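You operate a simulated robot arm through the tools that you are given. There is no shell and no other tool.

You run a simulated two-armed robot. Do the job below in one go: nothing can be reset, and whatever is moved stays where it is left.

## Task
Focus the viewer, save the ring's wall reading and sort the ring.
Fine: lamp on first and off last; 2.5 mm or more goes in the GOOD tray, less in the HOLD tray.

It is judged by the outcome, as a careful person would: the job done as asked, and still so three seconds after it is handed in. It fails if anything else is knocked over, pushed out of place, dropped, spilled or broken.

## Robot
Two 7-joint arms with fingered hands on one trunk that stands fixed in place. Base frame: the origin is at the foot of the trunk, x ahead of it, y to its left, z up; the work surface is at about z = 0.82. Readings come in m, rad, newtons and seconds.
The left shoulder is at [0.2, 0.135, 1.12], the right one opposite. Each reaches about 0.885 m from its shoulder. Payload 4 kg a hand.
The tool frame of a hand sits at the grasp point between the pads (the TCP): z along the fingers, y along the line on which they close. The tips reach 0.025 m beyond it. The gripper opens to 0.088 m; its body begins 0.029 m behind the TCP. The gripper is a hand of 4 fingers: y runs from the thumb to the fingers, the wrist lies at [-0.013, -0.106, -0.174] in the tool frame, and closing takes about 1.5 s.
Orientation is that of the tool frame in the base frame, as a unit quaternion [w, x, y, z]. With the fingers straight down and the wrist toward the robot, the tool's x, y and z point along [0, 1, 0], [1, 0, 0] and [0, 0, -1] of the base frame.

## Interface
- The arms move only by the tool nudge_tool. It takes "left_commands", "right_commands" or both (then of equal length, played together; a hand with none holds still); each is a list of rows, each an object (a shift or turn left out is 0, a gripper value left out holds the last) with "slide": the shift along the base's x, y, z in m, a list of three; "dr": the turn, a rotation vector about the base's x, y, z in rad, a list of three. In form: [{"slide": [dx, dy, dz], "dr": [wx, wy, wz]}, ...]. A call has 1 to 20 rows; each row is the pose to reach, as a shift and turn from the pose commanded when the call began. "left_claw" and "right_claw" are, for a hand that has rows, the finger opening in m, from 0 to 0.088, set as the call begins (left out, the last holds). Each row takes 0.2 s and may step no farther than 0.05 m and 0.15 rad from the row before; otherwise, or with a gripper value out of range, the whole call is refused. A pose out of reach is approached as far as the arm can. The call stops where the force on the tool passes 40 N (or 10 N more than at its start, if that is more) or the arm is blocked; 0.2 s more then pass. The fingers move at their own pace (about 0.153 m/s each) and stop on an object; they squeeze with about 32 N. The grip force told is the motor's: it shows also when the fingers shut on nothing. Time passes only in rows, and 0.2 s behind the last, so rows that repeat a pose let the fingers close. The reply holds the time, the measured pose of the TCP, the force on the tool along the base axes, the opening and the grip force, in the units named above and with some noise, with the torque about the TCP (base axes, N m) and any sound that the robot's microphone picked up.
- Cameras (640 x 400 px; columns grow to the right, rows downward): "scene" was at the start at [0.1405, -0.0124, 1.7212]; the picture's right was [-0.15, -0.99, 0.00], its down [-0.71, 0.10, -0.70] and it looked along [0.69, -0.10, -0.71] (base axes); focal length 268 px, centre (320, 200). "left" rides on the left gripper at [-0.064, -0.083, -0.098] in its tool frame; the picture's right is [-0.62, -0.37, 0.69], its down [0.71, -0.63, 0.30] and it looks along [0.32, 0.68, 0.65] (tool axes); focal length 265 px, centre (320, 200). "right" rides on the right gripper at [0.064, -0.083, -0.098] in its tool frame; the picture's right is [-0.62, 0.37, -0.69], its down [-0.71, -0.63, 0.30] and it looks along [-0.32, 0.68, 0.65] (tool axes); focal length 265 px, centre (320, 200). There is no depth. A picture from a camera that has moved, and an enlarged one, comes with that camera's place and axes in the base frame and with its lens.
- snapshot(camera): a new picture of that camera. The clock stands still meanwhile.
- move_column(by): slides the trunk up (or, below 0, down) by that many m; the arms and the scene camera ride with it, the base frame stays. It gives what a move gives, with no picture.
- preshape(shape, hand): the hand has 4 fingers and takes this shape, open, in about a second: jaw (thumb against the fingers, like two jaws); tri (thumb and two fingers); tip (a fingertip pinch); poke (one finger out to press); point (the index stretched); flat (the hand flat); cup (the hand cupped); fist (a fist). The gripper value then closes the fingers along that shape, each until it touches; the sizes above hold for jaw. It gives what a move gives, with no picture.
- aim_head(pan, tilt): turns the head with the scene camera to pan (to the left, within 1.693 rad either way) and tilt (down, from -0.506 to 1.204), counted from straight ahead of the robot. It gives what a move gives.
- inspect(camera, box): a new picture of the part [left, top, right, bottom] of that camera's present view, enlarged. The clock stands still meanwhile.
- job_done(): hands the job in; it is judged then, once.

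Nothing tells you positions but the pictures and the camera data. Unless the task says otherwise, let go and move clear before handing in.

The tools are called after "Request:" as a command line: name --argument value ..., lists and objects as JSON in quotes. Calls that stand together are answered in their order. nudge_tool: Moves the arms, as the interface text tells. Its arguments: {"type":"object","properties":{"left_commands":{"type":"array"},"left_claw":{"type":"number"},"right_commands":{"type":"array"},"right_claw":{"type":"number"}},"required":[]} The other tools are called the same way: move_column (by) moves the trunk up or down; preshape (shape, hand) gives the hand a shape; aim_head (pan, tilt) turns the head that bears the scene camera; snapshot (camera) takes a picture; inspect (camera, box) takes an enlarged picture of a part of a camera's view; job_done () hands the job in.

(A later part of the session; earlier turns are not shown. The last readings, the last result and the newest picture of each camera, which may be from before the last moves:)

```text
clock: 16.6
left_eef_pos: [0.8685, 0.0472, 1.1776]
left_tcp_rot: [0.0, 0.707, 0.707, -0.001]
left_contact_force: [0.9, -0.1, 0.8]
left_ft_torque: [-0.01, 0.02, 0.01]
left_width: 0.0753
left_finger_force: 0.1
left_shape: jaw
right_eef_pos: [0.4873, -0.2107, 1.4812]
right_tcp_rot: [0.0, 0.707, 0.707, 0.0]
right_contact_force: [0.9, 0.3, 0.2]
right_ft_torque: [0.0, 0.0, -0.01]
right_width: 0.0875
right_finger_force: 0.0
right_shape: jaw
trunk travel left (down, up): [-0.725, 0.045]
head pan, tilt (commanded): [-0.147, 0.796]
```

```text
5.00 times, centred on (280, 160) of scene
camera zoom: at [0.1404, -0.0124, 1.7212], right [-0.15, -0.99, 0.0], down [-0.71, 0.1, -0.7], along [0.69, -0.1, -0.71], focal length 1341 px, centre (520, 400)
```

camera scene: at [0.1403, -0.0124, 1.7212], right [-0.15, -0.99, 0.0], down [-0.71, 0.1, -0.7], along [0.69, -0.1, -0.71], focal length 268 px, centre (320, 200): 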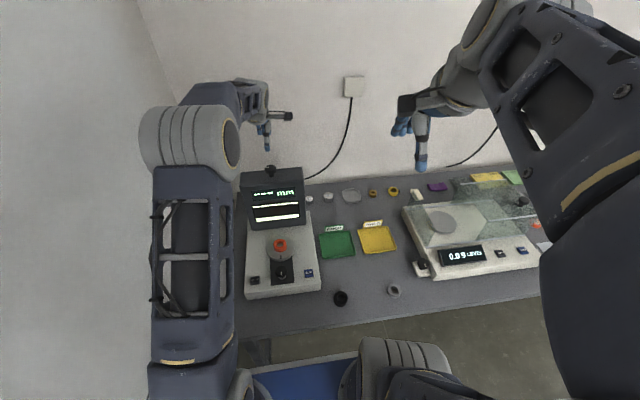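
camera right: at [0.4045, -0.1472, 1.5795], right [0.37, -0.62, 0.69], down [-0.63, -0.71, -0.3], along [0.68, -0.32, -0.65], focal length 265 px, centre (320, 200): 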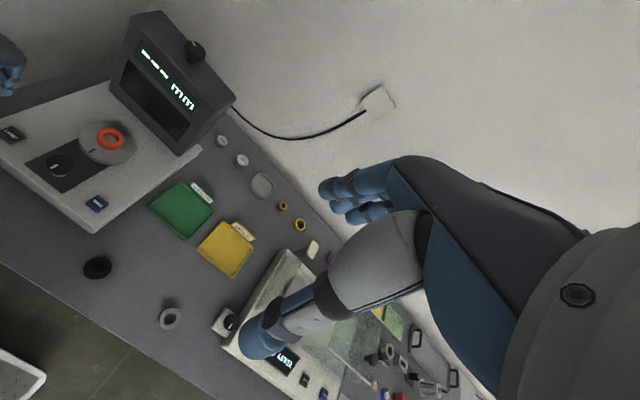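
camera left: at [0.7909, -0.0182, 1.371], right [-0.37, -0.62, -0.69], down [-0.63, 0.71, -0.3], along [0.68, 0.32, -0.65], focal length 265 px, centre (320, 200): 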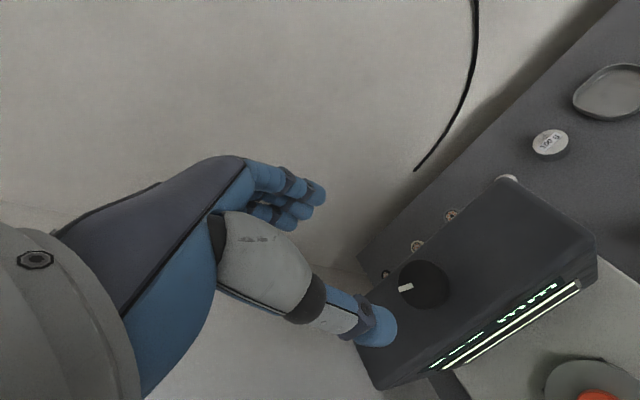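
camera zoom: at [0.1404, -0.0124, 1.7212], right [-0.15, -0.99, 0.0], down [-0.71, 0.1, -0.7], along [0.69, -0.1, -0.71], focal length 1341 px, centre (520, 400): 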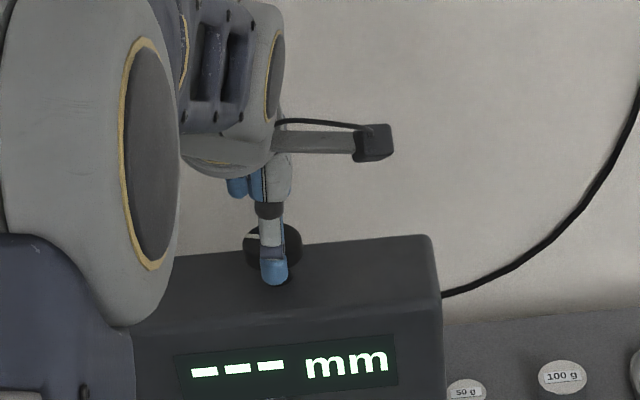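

The thumb and fingers straddle the knob well; the knob is about 2 mm further to the left. I'll go down so the tips stay just above the housing top, then close on the knob.

Request:
nudge_tool --left_commands '[{"slide": [0, 0.002, -0.012]}, {"slide": [0, 0.003, -0.022]}, {"slide": [0, 0.003, -0.029]}]' --left_claw 0.075

Request:
inspect --camera "left" --box '[220, 120, 460, 380]'

Request:
inspect --camera "right" --box '[130, 0, 260, 110]'

```text
clock: 17.4
left_eef_pos: [0.8701, 0.0499, 1.1482]
left_tcp_rot: [0.0, 0.707, 0.707, 0.0]
left_contact_force: [-0.1, 1.0, -0.4]
left_ft_torque: [-0.01, -0.01, -0.02]
left_width: 0.0751
left_finger_force: 0.0
left_shape: jaw
right_eef_pos: [0.4863, -0.2109, 1.4817]
right_tcp_rot: [0.0, 0.708, 0.707, 0.0]
right_contact_force: [0.7, 1.0, 0.1]
right_ft_torque: [0.0, 0.02, -0.02]
right_width: 0.0875
right_finger_force: 0.1
right_shape: jaw
trunk travel left (down, up): [-0.725, 0.045]
head pan, tilt (commanded): [-0.147, 0.796]
```

```text
1.54 times, centred on (340, 250) of left
camera zoom: at [0.7874, -0.0129, 1.247], right [-0.37, -0.62, -0.69], down [-0.63, 0.71, -0.31], along [0.68, 0.32, -0.65], focal length 408 px, centre (289, 123)
```

zoom: 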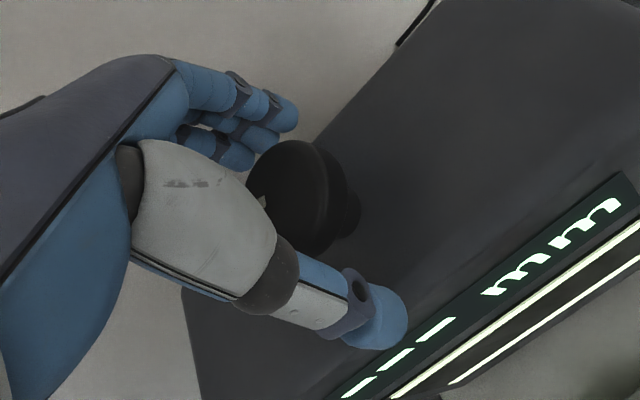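

```text
3.64 times, centred on (195, 55) of right
camera zoom: at [0.4049, -0.1474, 1.5794], right [0.37, -0.62, 0.69], down [-0.63, -0.71, -0.3], along [0.68, -0.32, -0.65], focal length 965 px, centre (774, 727)
```

zoom: 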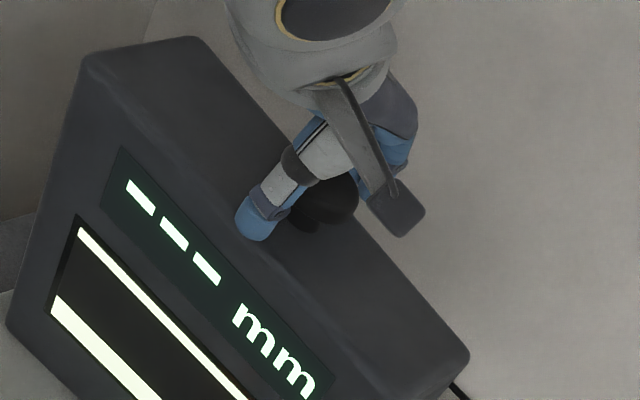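

The knob now sits centred between thumb and fingers. I'll close the hand on it.

Request:
nudge_tool --left_commands '[{"slide": [0, 0, 0]}, {"slide": [0, 0, 0]}, {"slide": [0, 0, 0]}, {"slide": [0, 0, 0]}, {"slide": [0, 0, 0]}, {"slide": [0, 0, 0]}]' --left_claw 0.03

Request:
inspect --camera "left" --box '[220, 120, 460, 380]'

Request:
inspect --camera "right" --box '[130, 0, 260, 110]'

```text
clock: 18.8
left_eef_pos: [0.8709, 0.0512, 1.1477]
left_tcp_rot: [0.0, 0.708, 0.707, 0.0]
left_contact_force: [-3.4, 0.4, -0.8]
left_ft_torque: [-0.03, 0.01, 0.03]
left_width: 0.0322
left_finger_force: 0.1
left_shape: jaw
right_eef_pos: [0.4875, -0.2116, 1.4803]
right_tcp_rot: [-0.001, 0.707, 0.707, 0.0]
right_contact_force: [-0.5, -1.0, -0.5]
right_ft_torque: [-0.05, 0.01, 0.01]
right_width: 0.0876
right_finger_force: 0.0
right_shape: jaw
trunk travel left (down, up): [-0.725, 0.045]
head pan, tilt (commanded): [-0.147, 0.796]
```

```text
1.54 times, centred on (340, 250) of left
camera zoom: at [0.7873, -0.0128, 1.2469], right [-0.37, -0.62, -0.69], down [-0.63, 0.71, -0.3], along [0.68, 0.32, -0.65], focal length 408 px, centre (289, 123)
```

zoom: 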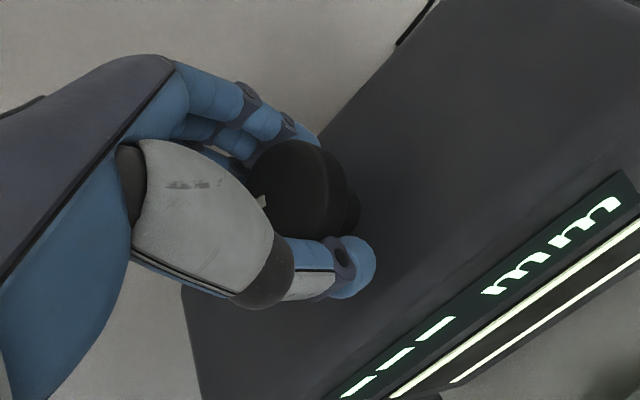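

```text
3.64 times, centred on (195, 55) of right
camera zoom: at [0.4048, -0.1474, 1.5794], right [0.37, -0.62, 0.69], down [-0.63, -0.71, -0.3], along [0.68, -0.32, -0.65], focal length 965 px, centre (774, 727)
```

zoom: 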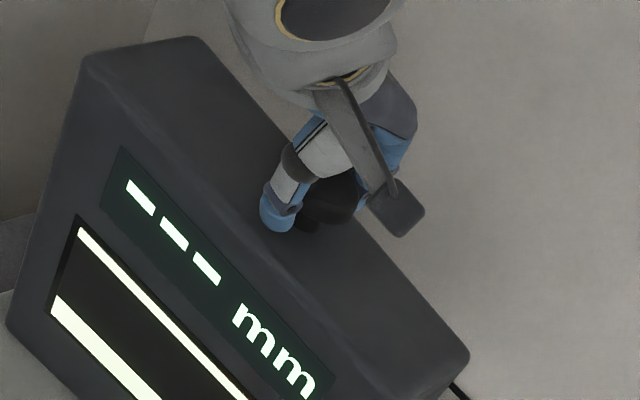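

The fingers are around the knob but with little squeeze. I'll tighten.

Request:
nudge_tool --left_commands '[{"slide": [0, 0, 0]}, {"slide": [0, 0, 0]}, {"slide": [0, 0, 0]}]' --left_claw 0.01

Request:
inspect --camera "left" --box '[220, 120, 460, 380]'

```text
clock: 19.6
left_eef_pos: [0.8686, 0.0519, 1.146]
left_tcp_rot: [-0.003, 0.707, 0.707, -0.001]
left_contact_force: [-12.5, 2.2, -11.8]
left_ft_torque: [0.04, -0.45, 0.0]
left_width: 0.0241
left_finger_force: 32.1
left_shape: jaw
right_eef_pos: [0.4879, -0.2117, 1.4817]
right_tcp_rot: [0.0, 0.707, 0.707, 0.0]
right_contact_force: [0.8, 0.5, 0.4]
right_ft_torque: [-0.01, 0.0, -0.03]
right_width: 0.0876
right_finger_force: 0.2
right_shape: jaw
trunk travel left (down, up): [-0.725, 0.045]
head pan, tilt (commanded): [-0.147, 0.796]
```

```text
1.54 times, centred on (340, 250) of left
camera zoom: at [0.7867, -0.0124, 1.2452], right [-0.37, -0.62, -0.69], down [-0.63, 0.71, -0.3], along [0.68, 0.32, -0.66], focal length 408 px, centre (289, 123)
```

zoom: 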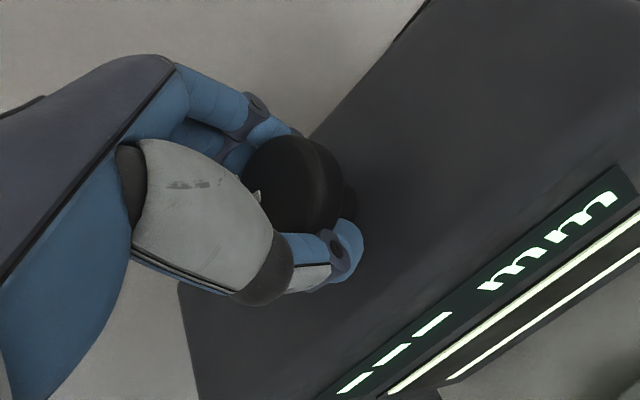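

The squeeze now shows a sideways and downward pull, so the tips have slipped onto the knob's neck. I'll open, rise about 8 mm and shift slightly back, then grip the rim again.

Request:
nudge_tool --left_commands '[{"slide": [0, 0, 0]}, {"slide": [0, 0, 0]}, {"slide": [-0.001, 0.001, 0.004]}, {"slide": [-0.003, 0.001, 0.008]}]' --left_claw 0.06

Request:
inspect --camera "right" --box '[100, 0, 260, 150]'

Request:
inspect --camera "left" --box '[220, 120, 460, 380]'

```text
clock: 20.6
left_eef_pos: [0.867, 0.0516, 1.1559]
left_tcp_rot: [0.0, 0.707, 0.707, 0.0]
left_contact_force: [0.0, 0.5, 0.7]
left_ft_torque: [-0.01, -0.03, -0.02]
left_width: 0.0598
left_finger_force: 0.1
left_shape: jaw
right_eef_pos: [0.4865, -0.211, 1.4814]
right_tcp_rot: [-0.001, 0.708, 0.706, -0.001]
right_contact_force: [-0.1, -0.9, -0.1]
right_ft_torque: [-0.02, 0.0, -0.01]
right_width: 0.0875
right_finger_force: 0.0
right_shape: jaw
trunk travel left (down, up): [-0.725, 0.045]
head pan, tilt (commanded): [-0.147, 0.796]
```

```text
2.67 times, centred on (180, 75) of right
camera zoom: at [0.405, -0.1474, 1.5794], right [0.37, -0.62, 0.69], down [-0.63, -0.71, -0.3], along [0.68, -0.32, -0.65], focal length 708 px, centre (693, 533)
```

zoom: 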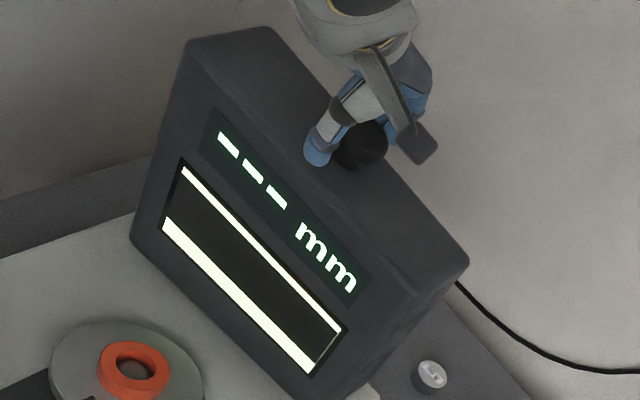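

```text
1.54 times, centred on (340, 250) of left
camera zoom: at [0.7842, -0.0114, 1.2549], right [-0.37, -0.62, -0.69], down [-0.63, 0.71, -0.3], along [0.68, 0.32, -0.65], focal length 408 px, centre (289, 123)
```

zoom: 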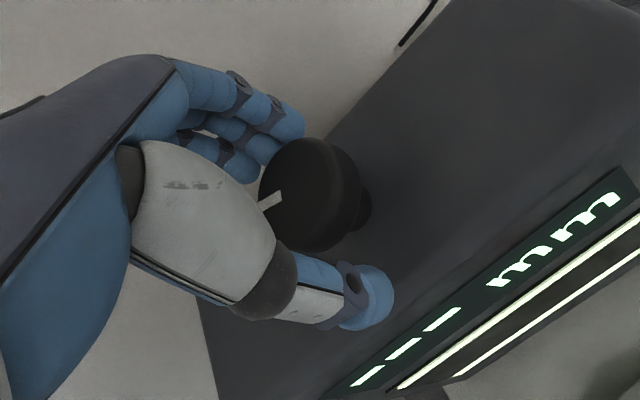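

Now the tips are level with the knob's rim. I'll close again.

Request:
nudge_tool --left_commands '[{"slide": [0, 0, 0]}, {"slide": [0, 0, 0]}, {"slide": [0, 0, 0]}, {"slide": [0, 0, 0]}, {"slide": [0, 0, 0]}]' --left_claw 0.015

Request:
inspect --camera "left" --box '[220, 120, 460, 380]'

Request:
inspect --camera "right" --box '[100, 0, 260, 150]'

```text
clock: 21.8
left_eef_pos: [0.8647, 0.0537, 1.1537]
left_tcp_rot: [-0.002, 0.707, 0.707, -0.002]
left_contact_force: [-14.8, -0.5, -20.1]
left_ft_torque: [0.0, 0.12, -0.03]
left_width: 0.0258
left_finger_force: 31.3
left_shape: jaw
right_eef_pos: [0.4873, -0.2102, 1.4813]
right_tcp_rot: [0.0, 0.707, 0.707, 0.0]
right_contact_force: [0.4, -0.2, -0.7]
right_ft_torque: [0.0, -0.04, 0.0]
right_width: 0.0876
right_finger_force: 0.1
right_shape: jaw
trunk travel left (down, up): [-0.725, 0.045]
head pan, tilt (commanded): [-0.147, 0.796]
```

```text
1.54 times, centred on (340, 250) of left
camera zoom: at [0.783, -0.0113, 1.2522], right [-0.37, -0.62, -0.69], down [-0.63, 0.72, -0.3], along [0.68, 0.32, -0.66], focal length 408 px, centre (289, 123)
```

zoom: 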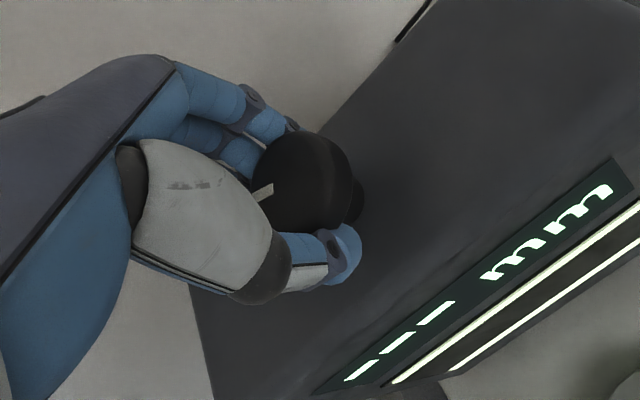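

```text
2.67 times, centred on (180, 75) of right
camera zoom: at [0.4048, -0.1473, 1.5792], right [0.37, -0.62, 0.69], down [-0.63, -0.71, -0.3], along [0.68, -0.32, -0.65], focal length 708 px, centre (693, 533)
```

zoom: 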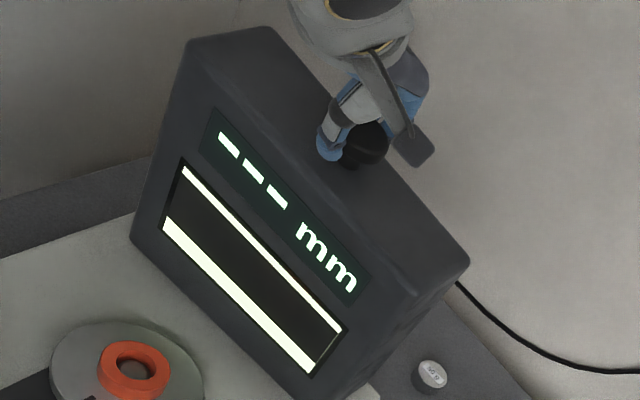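

The tips are hooking under the rim and pulling the hand down. I'll open, rise another 8 mm, shift back 3 mm, and grip on the rim itself.

Request:
nudge_tool --left_commands '[{"slide": [0, 0, 0]}, {"slide": [0, 0, 0]}, {"slide": [-0.001, 0, 0.004]}, {"slide": [-0.003, 0, 0.008]}]' --left_claw 0.06

Request:
nudge_tool --left_commands '[{"slide": [0, 0, 0]}, {"slide": [0, 0, 0]}, {"slide": [0, 0, 0]}, {"slide": [0, 0, 0]}, {"slide": [0, 0, 0]}]' --left_claw 0.015

Request:
inspect --camera "left" --box '[220, 120, 460, 380]'

Request:
inspect --camera "right" --box '[100, 0, 260, 150]'

```text
clock: 22.8
left_eef_pos: [0.8638, 0.0524, 1.1645]
left_tcp_rot: [0.001, 0.707, 0.707, 0.002]
left_contact_force: [-0.7, 0.3, 0.0]
left_ft_torque: [0.0, 0.0, 0.01]
left_width: 0.0597
left_finger_force: 0.0
left_shape: jaw
right_eef_pos: [0.4874, -0.2111, 1.481]
right_tcp_rot: [-0.001, 0.707, 0.707, -0.001]
right_contact_force: [0.5, -0.5, 0.5]
right_ft_torque: [0.01, 0.01, -0.02]
right_width: 0.0876
right_finger_force: 0.0
right_shape: jaw
trunk travel left (down, up): [-0.725, 0.045]
head pan, tilt (commanded): [-0.147, 0.796]
```

```text
clock: 24.0
left_eef_pos: [0.8639, 0.0543, 1.1648]
left_tcp_rot: [0.0, 0.707, 0.708, 0.0]
left_contact_force: [-3.9, 0.3, 3.4]
left_ft_torque: [0.0, 0.04, -0.06]
left_width: 0.0312
left_finger_force: 31.8
left_shape: jaw
right_eef_pos: [0.4872, -0.2118, 1.4804]
right_tcp_rot: [0.0, 0.707, 0.707, 0.0]
right_contact_force: [0.3, -0.4, 0.2]
right_ft_torque: [-0.01, -0.02, 0.01]
right_width: 0.0876
right_finger_force: 0.0
right_shape: jaw
trunk travel left (down, up): [-0.725, 0.045]
head pan, tilt (commanded): [-0.147, 0.796]
```

```text
1.54 times, centred on (340, 250) of left
camera zoom: at [0.7808, -0.011, 1.2632], right [-0.37, -0.62, -0.69], down [-0.63, 0.71, -0.3], along [0.68, 0.32, -0.65], focal length 408 px, centre (289, 123)
```

zoom: 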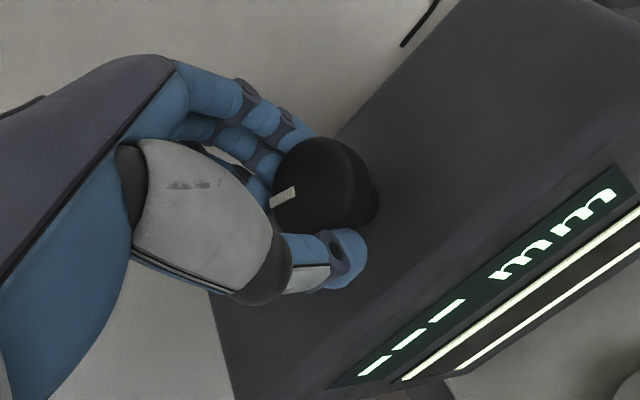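

```text
2.67 times, centred on (180, 75) of right
camera zoom: at [0.4046, -0.1473, 1.5795], right [0.37, -0.62, 0.69], down [-0.63, -0.71, -0.3], along [0.68, -0.32, -0.65], focal length 708 px, centre (693, 533)
```

zoom: 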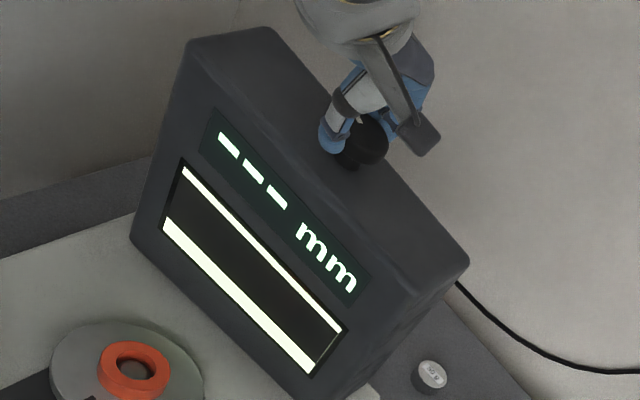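

This is a good rim grip (about 32 N squeeze, little side force). I'll turn the knob gently counter-clockwise 0.3 rad and watch the screen.

Request:
nudge_tool --left_commands '[{"slide": [0, 0, 0], "dr": [0, 0, 0.1]}, {"slide": [0, 0, 0], "dr": [0, 0, 0.2]}, {"slide": [0, 0, 0], "dr": [0, 0, 0.3]}]' --left_claw 0.015

Request:
inspect --camera "right" --box '[100, 0, 260, 150]'

Request:
inspect --camera "left" --box '[220, 120, 460, 380]'

Request:
inspect --camera "scene" --box '[230, 150, 330, 290]'

```text
clock: 24.8
left_eef_pos: [0.8636, 0.0522, 1.1639]
left_tcp_rot: [0.001, 0.593, 0.805, -0.001]
left_contact_force: [-7.2, -4.3, 6.4]
left_ft_torque: [-0.13, 0.14, -0.08]
left_width: 0.031
left_finger_force: 31.8
left_shape: jaw
right_eef_pos: [0.4874, -0.2109, 1.4819]
right_tcp_rot: [0.001, 0.707, 0.708, -0.001]
right_contact_force: [-0.4, -1.1, -0.2]
right_ft_torque: [0.01, -0.02, -0.02]
right_width: 0.0877
right_finger_force: 0.0
right_shape: jaw
trunk travel left (down, up): [-0.725, 0.045]
head pan, tilt (commanded): [-0.147, 0.796]
```

```text
2.67 times, centred on (180, 75) of right
camera zoom: at [0.4044, -0.1474, 1.5795], right [0.37, -0.62, 0.69], down [-0.63, -0.71, -0.3], along [0.68, -0.32, -0.65], focal length 708 px, centre (693, 533)
```

zoom: 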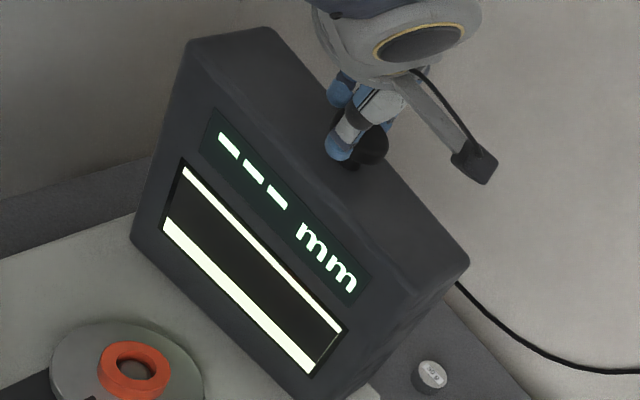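

```text
1.54 times, centred on (340, 250) of left
camera zoom: at [0.8033, -0.0333, 1.2631], right [-0.17, -0.7, -0.69], down [-0.81, 0.5, -0.31], along [0.56, 0.51, -0.65], focal length 408 px, centre (289, 123)
```

zoom: 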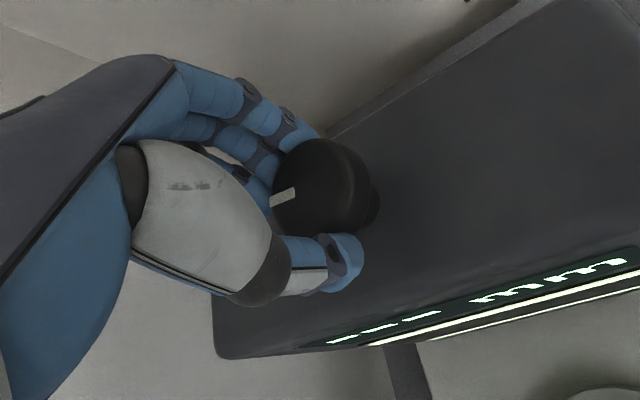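

```text
2.86 times, centred on (280, 220) of scene
camera zoom: at [0.1399, -0.0125, 1.7213], right [-0.15, -0.99, 0.0], down [-0.71, 0.1, -0.7], along [0.69, -0.1, -0.71], focal length 766 px, centre (434, 143)
```

zoom: 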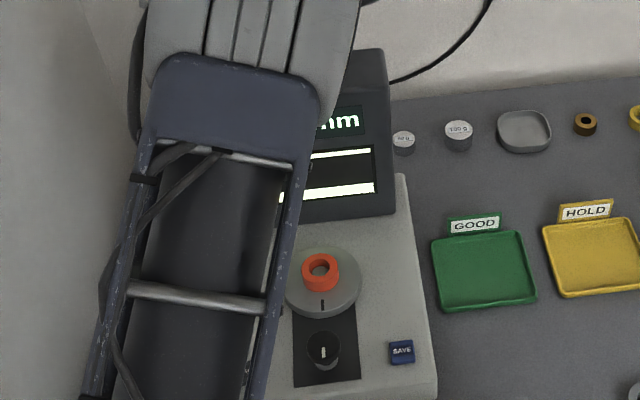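

The knob turned with the hand, but the screen looks nearly unchanged. I'll compare it at high zoom.

Request:
inspect --camera "right" --box '[130, 30, 235, 150]'

Request:
inspect --camera "right" --box '[0, 90, 140, 230]'

```text
3.33 times, centred on (182, 90) of right
camera zoom: at [0.4044, -0.1474, 1.5795], right [0.37, -0.62, 0.69], down [-0.63, -0.71, -0.3], along [0.68, -0.32, -0.65], focal length 885 px, centre (778, 567)
```

zoom: 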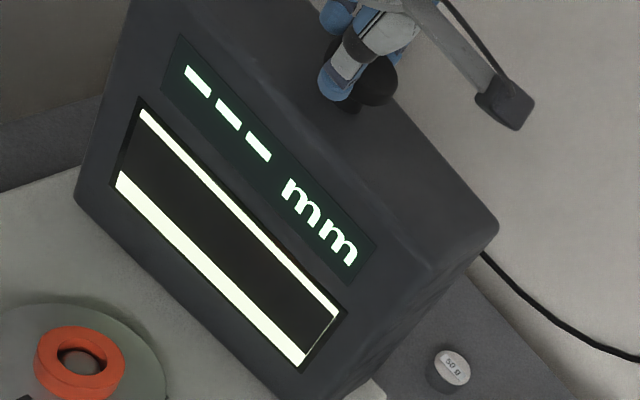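

```text
2.86 times, centred on (70, 160) of right
camera zoom: at [0.4044, -0.1474, 1.5795], right [0.37, -0.62, 0.69], down [-0.63, -0.71, -0.3], along [0.68, -0.32, -0.65], focal length 758 px, centre (1034, 314)
```

zoom: 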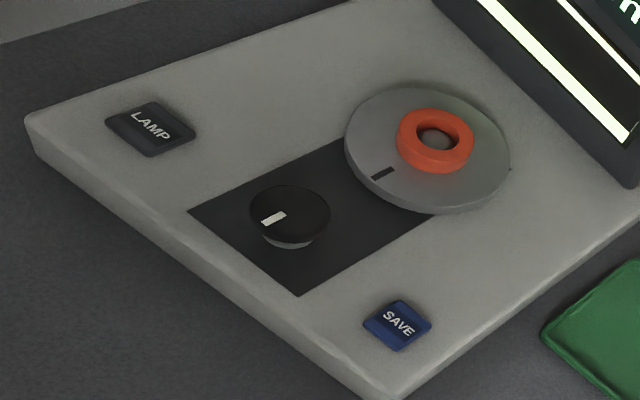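

No visible change after 0.3 rad. I'll turn further in the same direction, keeping track so I can put it back if this knob isn't the focus.

Request:
nudge_tool --left_commands '[{"slide": [0, 0, 0], "dr": [0, 0, 0.12]}, {"slide": [0, 0, 0], "dr": [0, 0, 0.24]}, {"slide": [0, 0, 0], "dr": [0, 0, 0.36]}, {"slide": [0, 0, 0], "dr": [0, 0, 0.48]}]' --left_claw 0.015

Request:
inspect --camera "right" --box '[130, 30, 235, 150]'

Request:
inspect --camera "left" --box '[220, 120, 460, 380]'

```text
clock: 25.8
left_eef_pos: [0.8649, 0.0527, 1.1647]
left_tcp_rot: [0.001, 0.386, 0.923, 0.0]
left_contact_force: [-6.8, -8.7, 9.2]
left_ft_torque: [-0.21, 0.15, -0.04]
left_width: 0.031
left_finger_force: 31.9
left_shape: jaw
right_eef_pos: [0.4863, -0.2114, 1.4813]
right_tcp_rot: [0.0, 0.707, 0.707, 0.0]
right_contact_force: [0.4, 0.3, 0.7]
right_ft_torque: [-0.03, 0.03, 0.01]
right_width: 0.0875
right_finger_force: 0.0
right_shape: jaw
trunk travel left (down, up): [-0.725, 0.045]
head pan, tilt (commanded): [-0.147, 0.796]
```

```text
3.33 times, centred on (182, 90) of right
camera zoom: at [0.4043, -0.1477, 1.5795], right [0.37, -0.62, 0.69], down [-0.63, -0.71, -0.3], along [0.68, -0.32, -0.65], focal length 885 px, centre (778, 567)
```

zoom: 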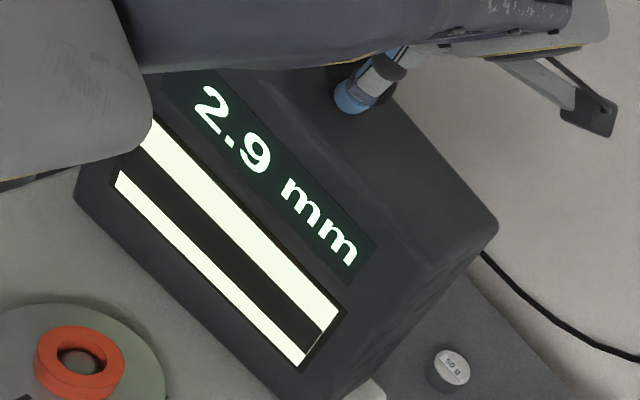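

```text
1.54 times, centred on (340, 250) of left
camera zoom: at [0.8503, -0.0522, 1.2628], right [0.18, -0.7, -0.69], down [-0.95, 0.06, -0.31], along [0.26, 0.71, -0.65], focal length 408 px, centre (289, 123)
```

zoom: 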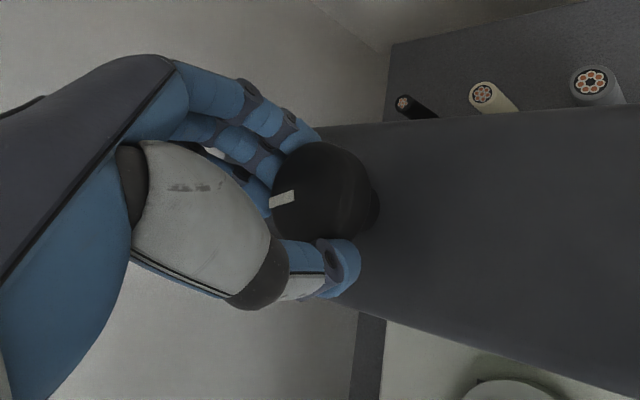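

The display now reads 2.9 mm, so the top knob is the focus. I'll look closely at the picture's sharpness before fine-tuning.

Request:
inspect --camera "right" --box '[145, 50, 215, 135]'

Request:
snapshot --camera "scene"

Request:
snapshot --camera "right"

```text
4.71 times, centred on (180, 92) of right
camera zoom: at [0.4043, -0.1477, 1.5795], right [0.37, -0.62, 0.69], down [-0.63, -0.71, -0.3], along [0.68, -0.32, -0.65], focal length 1249 px, centre (979, 706)
```

zoom: 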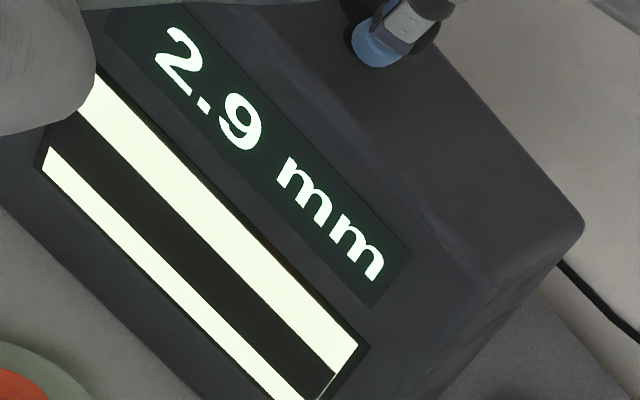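

```text
taken
camera scene: at [0.1399, -0.0128, 1.7213], right [-0.15, -0.99, 0.0], down [-0.71, 0.1, -0.7], along [0.69, -0.1, -0.71], focal length 268 px, centre (320, 200)
```

scene: 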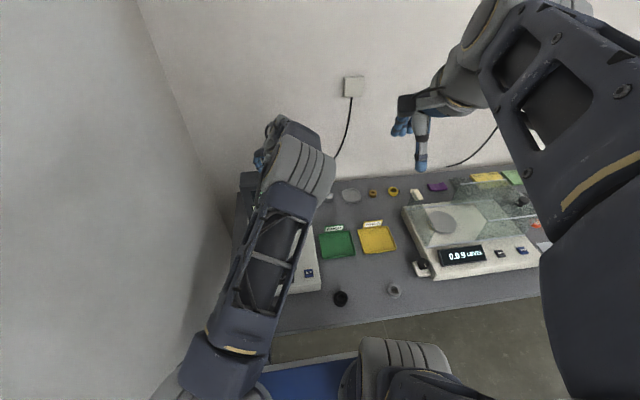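

```text
taken
camera right: at [0.4043, -0.1477, 1.5795], right [0.37, -0.62, 0.69], down [-0.63, -0.71, -0.3], along [0.68, -0.32, -0.65], focal length 265 px, centre (320, 200)
```

right: 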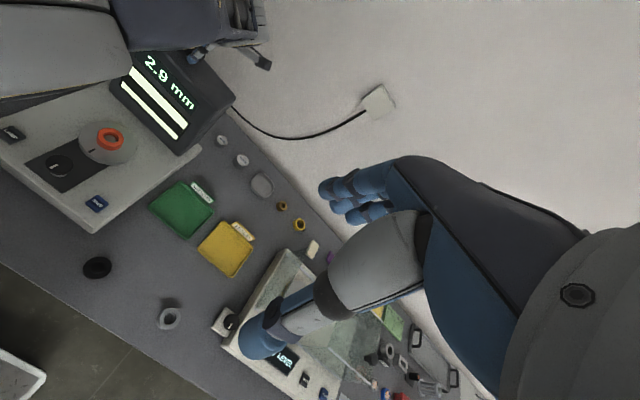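

The 2.9 mm picture has crisp edges. To leave the focus safely in the middle of its range, I'll turn a little further and see how the picture changes.

Request:
nudge_tool --left_commands '[{"slide": [0, 0, 0], "dr": [0, 0, 0.06]}, {"slide": [0, 0, 0], "dr": [0, 0, 0.12]}]' --left_claw 0.015

Request:
inspect --camera "right" --box '[130, 30, 235, 150]'

```text
clock: 26.4
left_eef_pos: [0.8636, 0.0522, 1.1637]
left_tcp_rot: [0.001, 0.33, 0.944, -0.001]
left_contact_force: [-6.3, -11.0, 9.8]
left_ft_torque: [-0.23, 0.11, -0.07]
left_width: 0.0308
left_finger_force: 31.9
left_shape: jaw
right_eef_pos: [0.4863, -0.2116, 1.4814]
right_tcp_rot: [0.0, 0.707, 0.707, 0.0]
right_contact_force: [0.2, 0.1, 0.3]
right_ft_torque: [0.0, 0.03, -0.03]
right_width: 0.0876
right_finger_force: 0.0
right_shape: jaw
trunk travel left (down, up): [-0.725, 0.045]
head pan, tilt (commanded): [-0.147, 0.796]
```

```text
3.33 times, centred on (182, 90) of right
camera zoom: at [0.4043, -0.1478, 1.5795], right [0.37, -0.62, 0.69], down [-0.63, -0.71, -0.3], along [0.68, -0.32, -0.65], focal length 885 px, centre (778, 567)
```

zoom: 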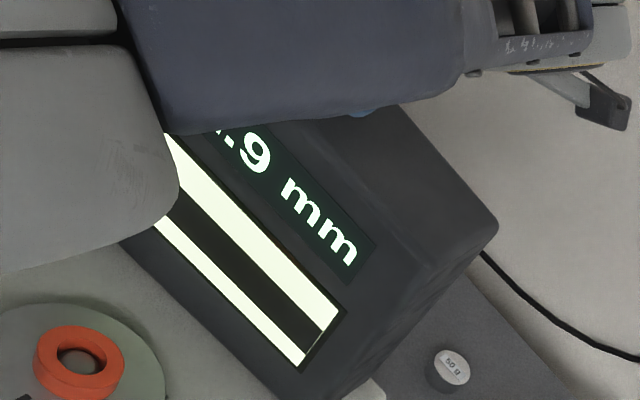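

Still reading x.9 mm at 0.90 rad total, but my left arm is starting to hide the screen. I'll lower the right hand's camera for a better line of sight, then probe slightly further.

Request:
nudge_tool --right_commands '[{"slide": [0, 0, -0.04]}, {"slide": [0, 0, -0.08]}, {"slide": [0, -0.02, -0.12]}, {"slide": [0, -0.04, -0.16]}]'

Request:
snapshot --camera "right"

```text
clock: 27.4
left_eef_pos: [0.8628, 0.052, 1.1634]
left_tcp_rot: [0.0, 0.329, 0.944, 0.0]
left_contact_force: [-6.0, -11.9, 9.8]
left_ft_torque: [-0.27, 0.1, -0.05]
left_width: 0.0309
left_finger_force: 32.0
left_shape: jaw
right_eef_pos: [0.4876, -0.2506, 1.3209]
right_tcp_rot: [0.001, 0.707, 0.707, 0.0]
right_contact_force: [-1.0, -0.4, 0.2]
right_ft_torque: [0.02, 0.0, -0.03]
right_width: 0.0876
right_finger_force: 0.1
right_shape: jaw
trunk travel left (down, up): [-0.725, 0.045]
head pan, tilt (commanded): [-0.147, 0.796]
```

```text
taken
camera right: at [0.4051, -0.1872, 1.4194], right [0.37, -0.62, 0.69], down [-0.63, -0.71, -0.3], along [0.68, -0.32, -0.65], focal length 265 px, centre (320, 200)
```

right: 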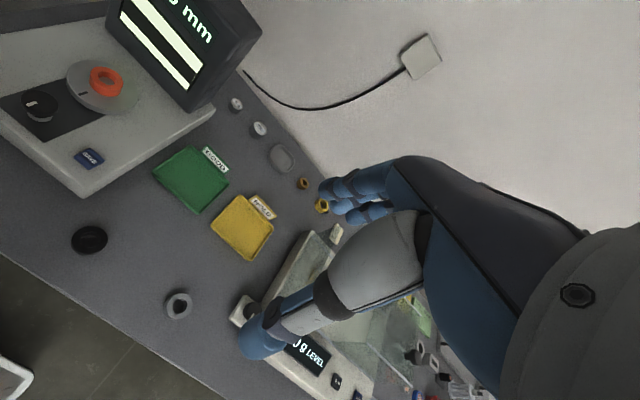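

The view is unobstructed but the screen is cut at the top. I'll yaw the right hand a bit to the left to bring it in.

Request:
nudge_tool --right_commands '[{"slide": [0, 0, 0], "dr": [0, 0, 0.14]}, {"slide": [-0.01, -0.02, 0], "dr": [0, 0, 0.28]}, {"slide": [-0.02, -0.04, 0], "dr": [0, 0, 0.42]}, {"slide": [-0.03, -0.06, 0], "dr": [0, 0, 0.5]}]'

Request:
snapshot --camera "right"

```text
clock: 28.4
left_eef_pos: [0.864, 0.0524, 1.1638]
left_tcp_rot: [0.0, 0.33, 0.944, 0.0]
left_contact_force: [-6.5, -12.3, 10.5]
left_ft_torque: [-0.29, 0.14, -0.06]
left_width: 0.0308
left_finger_force: 32.3
left_shape: jaw
right_eef_pos: [0.457, -0.3107, 1.323]
right_tcp_rot: [-0.001, 0.51, 0.86, 0.0]
right_contact_force: [0.3, -0.2, 0.0]
right_ft_torque: [-0.02, 0.01, -0.01]
right_width: 0.088
right_finger_force: 0.1
right_shape: jaw
trunk travel left (down, up): [-0.725, 0.045]
head pan, tilt (commanded): [-0.147, 0.796]
```

```text
taken
camera right: at [0.3535, -0.2952, 1.421], right [0.62, -0.37, 0.69], down [-0.21, -0.93, -0.31], along [0.76, 0.05, -0.65], focal length 265 px, centre (320, 200)
```

right: 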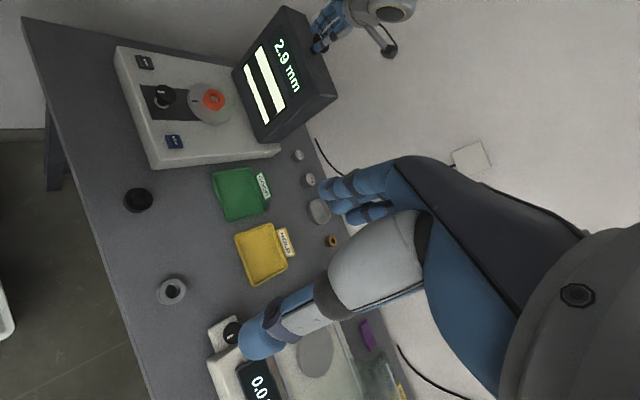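

Now I have a full unobstructed view of the screen: 2.9 mm. I'll probe a bit further counter-clockwise to find the edge of the focus range.

Request:
nudge_tool --left_commands '[{"slide": [0, 0, 0], "dr": [0, 0, 0.06]}, {"slide": [0, 0, 0], "dr": [0, 0, 0.12]}]' --left_claw 0.015

Request:
inspect --camera "right" --box '[220, 0, 420, 150]'

```text
clock: 29.0
left_eef_pos: [0.8629, 0.0514, 1.1635]
left_tcp_rot: [0.0, 0.272, 0.962, 0.0]
left_contact_force: [-4.4, -12.2, 10.2]
left_ft_torque: [-0.25, 0.11, -0.04]
left_width: 0.0306
left_finger_force: 32.0
left_shape: jaw
right_eef_pos: [0.4566, -0.3113, 1.3238]
right_tcp_rot: [0.0, 0.511, 0.86, 0.001]
right_contact_force: [-0.3, -0.1, 0.2]
right_ft_torque: [0.01, 0.01, 0.01]
right_width: 0.0879
right_finger_force: 0.0
right_shape: jaw
trunk travel left (down, up): [-0.725, 0.045]
head pan, tilt (commanded): [-0.147, 0.796]
```

```text
2.67 times, centred on (320, 75) of right
camera zoom: at [0.3536, -0.2953, 1.421], right [0.62, -0.37, 0.69], down [-0.21, -0.93, -0.3], along [0.76, 0.04, -0.65], focal length 708 px, centre (320, 533)
```

zoom: 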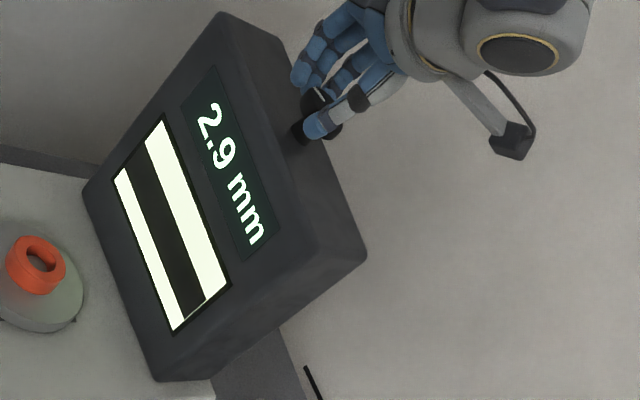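

The reading holds at 2.9 mm from 0.78 through 1.02 rad, so I'll turn back slightly to about 0.92, well inside the range, and let go of the knob.

Request:
nudge_tool --left_commands '[{"slide": [0, 0, 0], "dr": [0, 0, -0.06]}, {"slide": [0, 0, 0], "dr": [0, 0, -0.11]}, {"slide": [0, 0, 0], "dr": [0, 0, -0.11]}]' --left_claw 0.015

Request:
nudge_tool --left_commands '[{"slide": [0, 0, 0]}, {"slide": [0, 0, 0]}, {"slide": [0, 0, 0]}, {"slide": [0, 0, 0]}]' --left_claw 0.07

Request:
inspect --camera "right" --box '[220, 0, 420, 150]'

Request:
inspect --camera "left" --box '[220, 120, 460, 380]'

```text
clock: 29.8
left_eef_pos: [0.8636, 0.0529, 1.1634]
left_tcp_rot: [0.0, 0.324, 0.946, 0.001]
left_contact_force: [-5.4, -11.1, 11.5]
left_ft_torque: [-0.25, 0.13, 0.01]
left_width: 0.0307
left_finger_force: 32.9
left_shape: jaw
right_eef_pos: [0.4577, -0.3113, 1.3229]
right_tcp_rot: [0.0, 0.51, 0.86, 0.0]
right_contact_force: [0.5, -0.5, 1.0]
right_ft_torque: [-0.01, 0.04, 0.05]
right_width: 0.0874
right_finger_force: 0.1
right_shape: jaw
trunk travel left (down, up): [-0.725, 0.045]
head pan, tilt (commanded): [-0.147, 0.796]
```

```text
clock: 30.8
left_eef_pos: [0.8641, 0.0537, 1.1629]
left_tcp_rot: [0.0, 0.325, 0.946, 0.0]
left_contact_force: [0.2, 0.2, -0.2]
left_ft_torque: [0.0, -0.01, 0.0]
left_width: 0.0698
left_finger_force: 0.1
left_shape: jaw
right_eef_pos: [0.4574, -0.309, 1.3222]
right_tcp_rot: [0.0, 0.51, 0.86, 0.0]
right_contact_force: [-0.7, 0.4, 0.3]
right_ft_torque: [0.02, 0.01, -0.02]
right_width: 0.0878
right_finger_force: 0.0
right_shape: jaw
trunk travel left (down, up): [-0.725, 0.045]
head pan, tilt (commanded): [-0.147, 0.796]
```

```text
2.67 times, centred on (320, 75) of right
camera zoom: at [0.3542, -0.2947, 1.4209], right [0.62, -0.37, 0.69], down [-0.21, -0.93, -0.3], along [0.76, 0.04, -0.65], focal length 708 px, centre (320, 533)
```

zoom: 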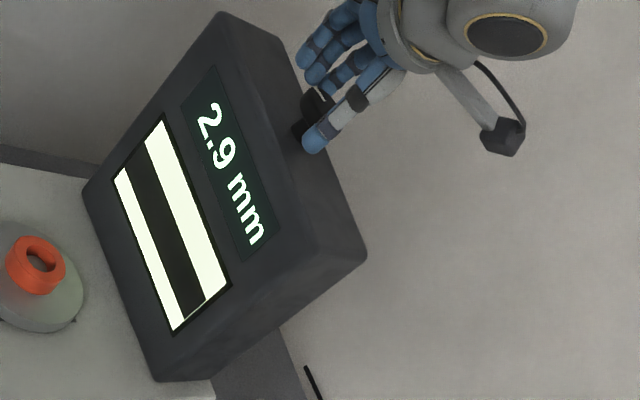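

```text
1.54 times, centred on (340, 250) of left
camera zoom: at [0.8642, -0.0517, 1.2616], right [0.26, -0.67, -0.69], down [-0.95, -0.06, -0.3], along [0.16, 0.74, -0.65], focal length 408 px, centre (289, 123)
```

zoom: 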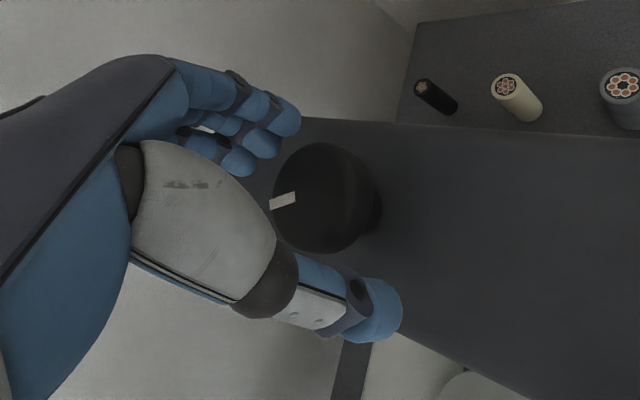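

The knob is released and the reading stays at 2.9 mm. I'll lift the left hand clear, swing back and hover over SAVE, then set the poke shape.

Request:
nudge_tool --left_commands '[{"slide": [0, 0, 0.04]}, {"slide": [0, 0, 0.08]}, {"slide": [0, 0, 0.12]}]' --left_claw 0.07

Request:
nudge_tool --left_commands '[{"slide": [-0.032, -0.012, 0], "dr": [0, 0, -0.114]}, {"slide": [-0.064, -0.024, 0], "dr": [0, 0, -0.228]}, {"slide": [-0.096, -0.036, 0], "dr": [0, 0, -0.341]}, {"slide": [-0.128, -0.048, 0], "dr": [0, 0, -0.455]}, {"slide": [-0.16, -0.06, 0], "dr": [0, 0, -0.569]}, {"slide": [-0.192, -0.072, 0], "dr": [0, 0, -0.683]}, {"slide": [-0.224, -0.084, 0], "dr": [0, 0, -0.797]}, {"slide": [-0.2545, -0.094, 0], "dr": [0, 0, -0.91]}]'

Request:
preshape --shape "poke" --hand "left"

Request:
snapshot --camera "left"

Request:
snapshot --camera "right"

```text
clock: 31.6
left_eef_pos: [0.8627, 0.0507, 1.2827]
left_tcp_rot: [0.0, 0.325, 0.946, 0.0]
left_contact_force: [0.9, -0.6, 0.4]
left_ft_torque: [0.0, 0.03, 0.0]
left_width: 0.0697
left_finger_force: 0.0
left_shape: jaw
right_eef_pos: [0.4578, -0.3108, 1.3225]
right_tcp_rot: [-0.001, 0.512, 0.859, 0.0]
right_contact_force: [-0.1, 0.1, 0.2]
right_ft_torque: [0.0, 0.0, -0.02]
right_width: 0.0878
right_finger_force: 0.0
right_shape: jaw
trunk travel left (down, up): [-0.725, 0.045]
head pan, tilt (commanded): [-0.147, 0.796]
```

```text
clock: 33.4
left_eef_pos: [0.6088, -0.0419, 1.2825]
left_tcp_rot: [0.0, 0.707, 0.707, 0.0]
left_contact_force: [0.6, -0.5, -0.6]
left_ft_torque: [-0.01, 0.0, 0.01]
left_width: 0.0696
left_finger_force: 0.0
left_shape: jaw
right_eef_pos: [0.4574, -0.3097, 1.3232]
right_tcp_rot: [0.0, 0.511, 0.86, 0.0]
right_contact_force: [0.7, 0.1, -0.9]
right_ft_torque: [0.0, 0.0, 0.0]
right_width: 0.0881
right_finger_force: 0.0
right_shape: jaw
trunk travel left (down, up): [-0.725, 0.045]
head pan, tilt (commanded): [-0.147, 0.796]
```

```text
clock: 34.3
left_eef_pos: [0.6099, -0.0415, 1.2829]
left_tcp_rot: [0.0, 0.708, 0.706, 0.0]
left_contact_force: [0.0, -0.2, -0.1]
left_ft_torque: [-0.01, -0.03, 0.01]
left_width: 0.0
left_finger_force: 0.1
left_shape: poke
right_eef_pos: [0.4591, -0.3105, 1.3236]
right_tcp_rot: [0.0, 0.51, 0.86, 0.0]
right_contact_force: [-0.9, -0.4, -0.3]
right_ft_torque: [-0.02, -0.02, -0.01]
right_width: 0.0878
right_finger_force: 0.0
right_shape: jaw
trunk travel left (down, up): [-0.725, 0.045]
head pan, tilt (commanded): [-0.147, 0.796]
```

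```text
taken
camera left: at [0.5261, -0.1054, 1.3811], right [-0.37, -0.62, -0.69], down [-0.63, 0.71, -0.3], along [0.68, 0.32, -0.65], focal length 265 px, centre (320, 200)
```

left: 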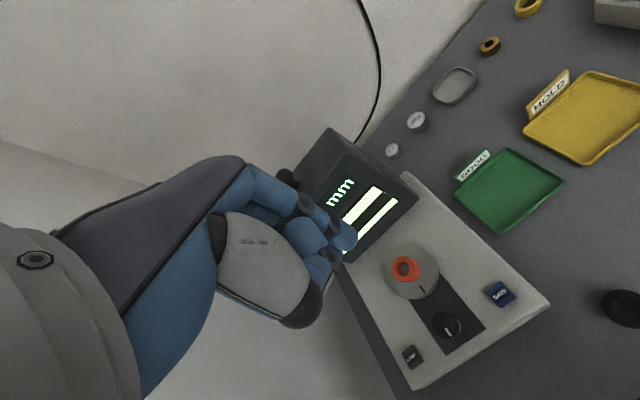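

```text
taken
camera right: at [0.3541, -0.2947, 1.4209], right [0.62, -0.37, 0.69], down [-0.21, -0.93, -0.3], along [0.76, 0.04, -0.65], focal length 265 px, centre (320, 200)
```

right: 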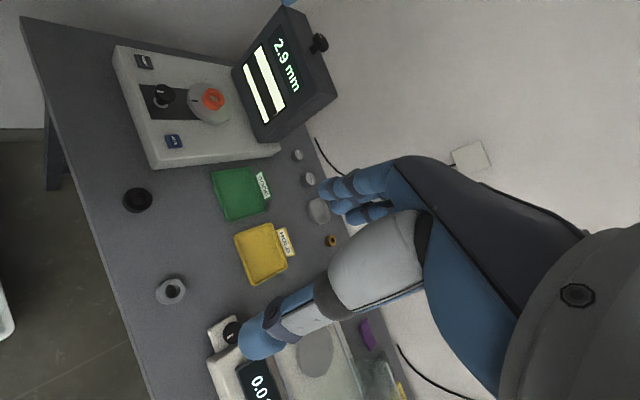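

Reading still 2.9 mm. SAVE is confirmed at about (0.609, -0.044). I'll lower the finger to just above it.

Request:
nudge_tool --left_commands '[{"slide": [0, 0, -0.045]}, {"slide": [0, 0, -0.09]}, {"slide": [0, 0, -0.135]}, {"slide": [0, 0, -0.18]}, {"slide": [0, 0, -0.225]}, {"slide": [0, 0, -0.27]}, {"slide": [0, 0, -0.315]}, {"slide": [0, 0, -0.345]}]'

Request:
snapshot --camera "left"

Request:
inspect --camera "right" --box '[90, 0, 350, 200]'

```text
clock: 36.1
left_eef_pos: [0.61, -0.0407, 0.9386]
left_tcp_rot: [-0.001, 0.707, 0.707, 0.0]
left_contact_force: [-0.7, 0.0, -0.8]
left_ft_torque: [-0.02, 0.02, 0.03]
left_width: 0.0
left_finger_force: 0.0
left_shape: poke
right_eef_pos: [0.4567, -0.3098, 1.3219]
right_tcp_rot: [-0.001, 0.51, 0.86, 0.0]
right_contact_force: [-0.2, 0.3, -1.0]
right_ft_torque: [0.03, 0.0, 0.02]
right_width: 0.0876
right_finger_force: 0.0
right_shape: jaw
trunk travel left (down, up): [-0.725, 0.045]
head pan, tilt (commanded): [-0.147, 0.796]
```

```text
taken
camera left: at [0.5273, -0.1051, 1.0374], right [-0.37, -0.62, -0.69], down [-0.63, 0.71, -0.3], along [0.68, 0.32, -0.65], focal length 265 px, centre (320, 200)
```

left: 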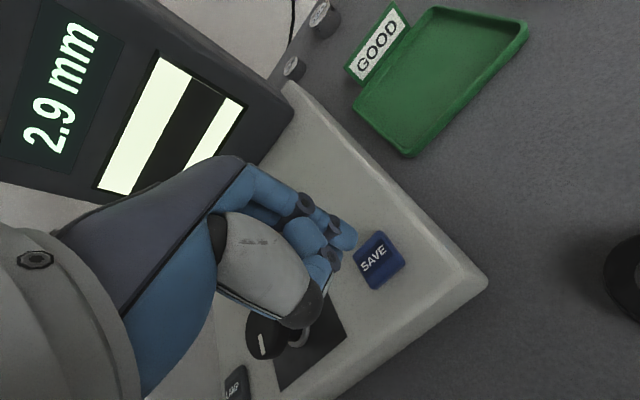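

```text
2.00 times, centred on (220, 100) of right
camera zoom: at [0.354, -0.2947, 1.421], right [0.62, -0.37, 0.69], down [-0.21, -0.93, -0.3], along [0.76, 0.04, -0.65], focal length 531 px, centre (520, 400)
```

zoom: 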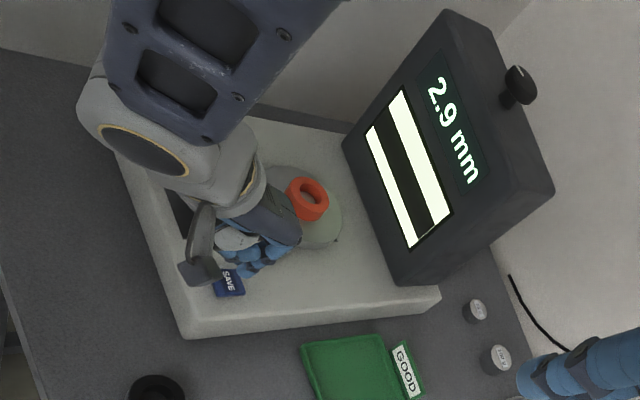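

Finger aligned with SAVE the same way it was with LAMP, and the other curled fingers clear the front knob. I'll press slowly.

Request:
nudge_tool --left_commands '[{"slide": [-0.001, 0, -0.014]}, {"slide": [-0.001, 0, -0.024]}, {"slide": [-0.002, 0, -0.029]}, {"slide": [-0.002, 0, -0.032]}, {"slide": [-0.002, 0, -0.035]}]'

Request:
inspect --camera "right" --box '[90, 0, 350, 200]'

Request:
inspect --camera "left" --box '[260, 140, 460, 340]'

```text
clock: 37.3
left_eef_pos: [0.6084, -0.0404, 0.9049]
left_tcp_rot: [0.001, 0.707, 0.707, 0.001]
left_contact_force: [2.0, 1.0, 10.7]
left_ft_torque: [0.15, -0.06, -0.02]
left_width: 0.0001
left_finger_force: 0.1
left_shape: poke
right_eef_pos: [0.4571, -0.3098, 1.322]
right_tcp_rot: [0.0, 0.511, 0.86, 0.0]
right_contact_force: [0.0, 0.3, -0.4]
right_ft_torque: [0.01, -0.03, 0.0]
right_width: 0.0877
right_finger_force: 0.0
right_shape: jaw
trunk travel left (down, up): [-0.725, 0.045]
head pan, tilt (commanded): [-0.147, 0.796]
heard: click
```

```text
2.00 times, centred on (220, 100) of right
camera zoom: at [0.354, -0.2947, 1.4212], right [0.62, -0.37, 0.69], down [-0.21, -0.93, -0.3], along [0.76, 0.04, -0.65], focal length 531 px, centre (520, 400)
```

zoom: 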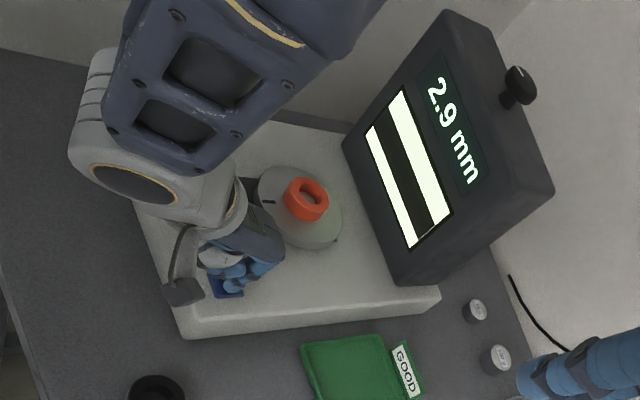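

```text
2.00 times, centred on (360, 240) of left
camera zoom: at [0.5253, -0.1045, 1.0031], right [-0.37, -0.62, -0.69], down [-0.63, 0.71, -0.31], along [0.69, 0.32, -0.65], focal length 531 px, centre (240, 120)
```

zoom: 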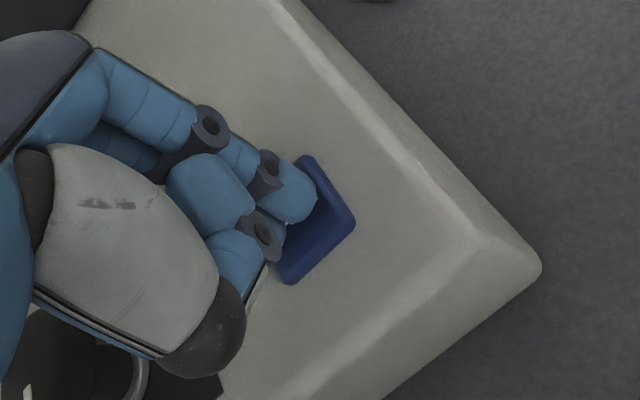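

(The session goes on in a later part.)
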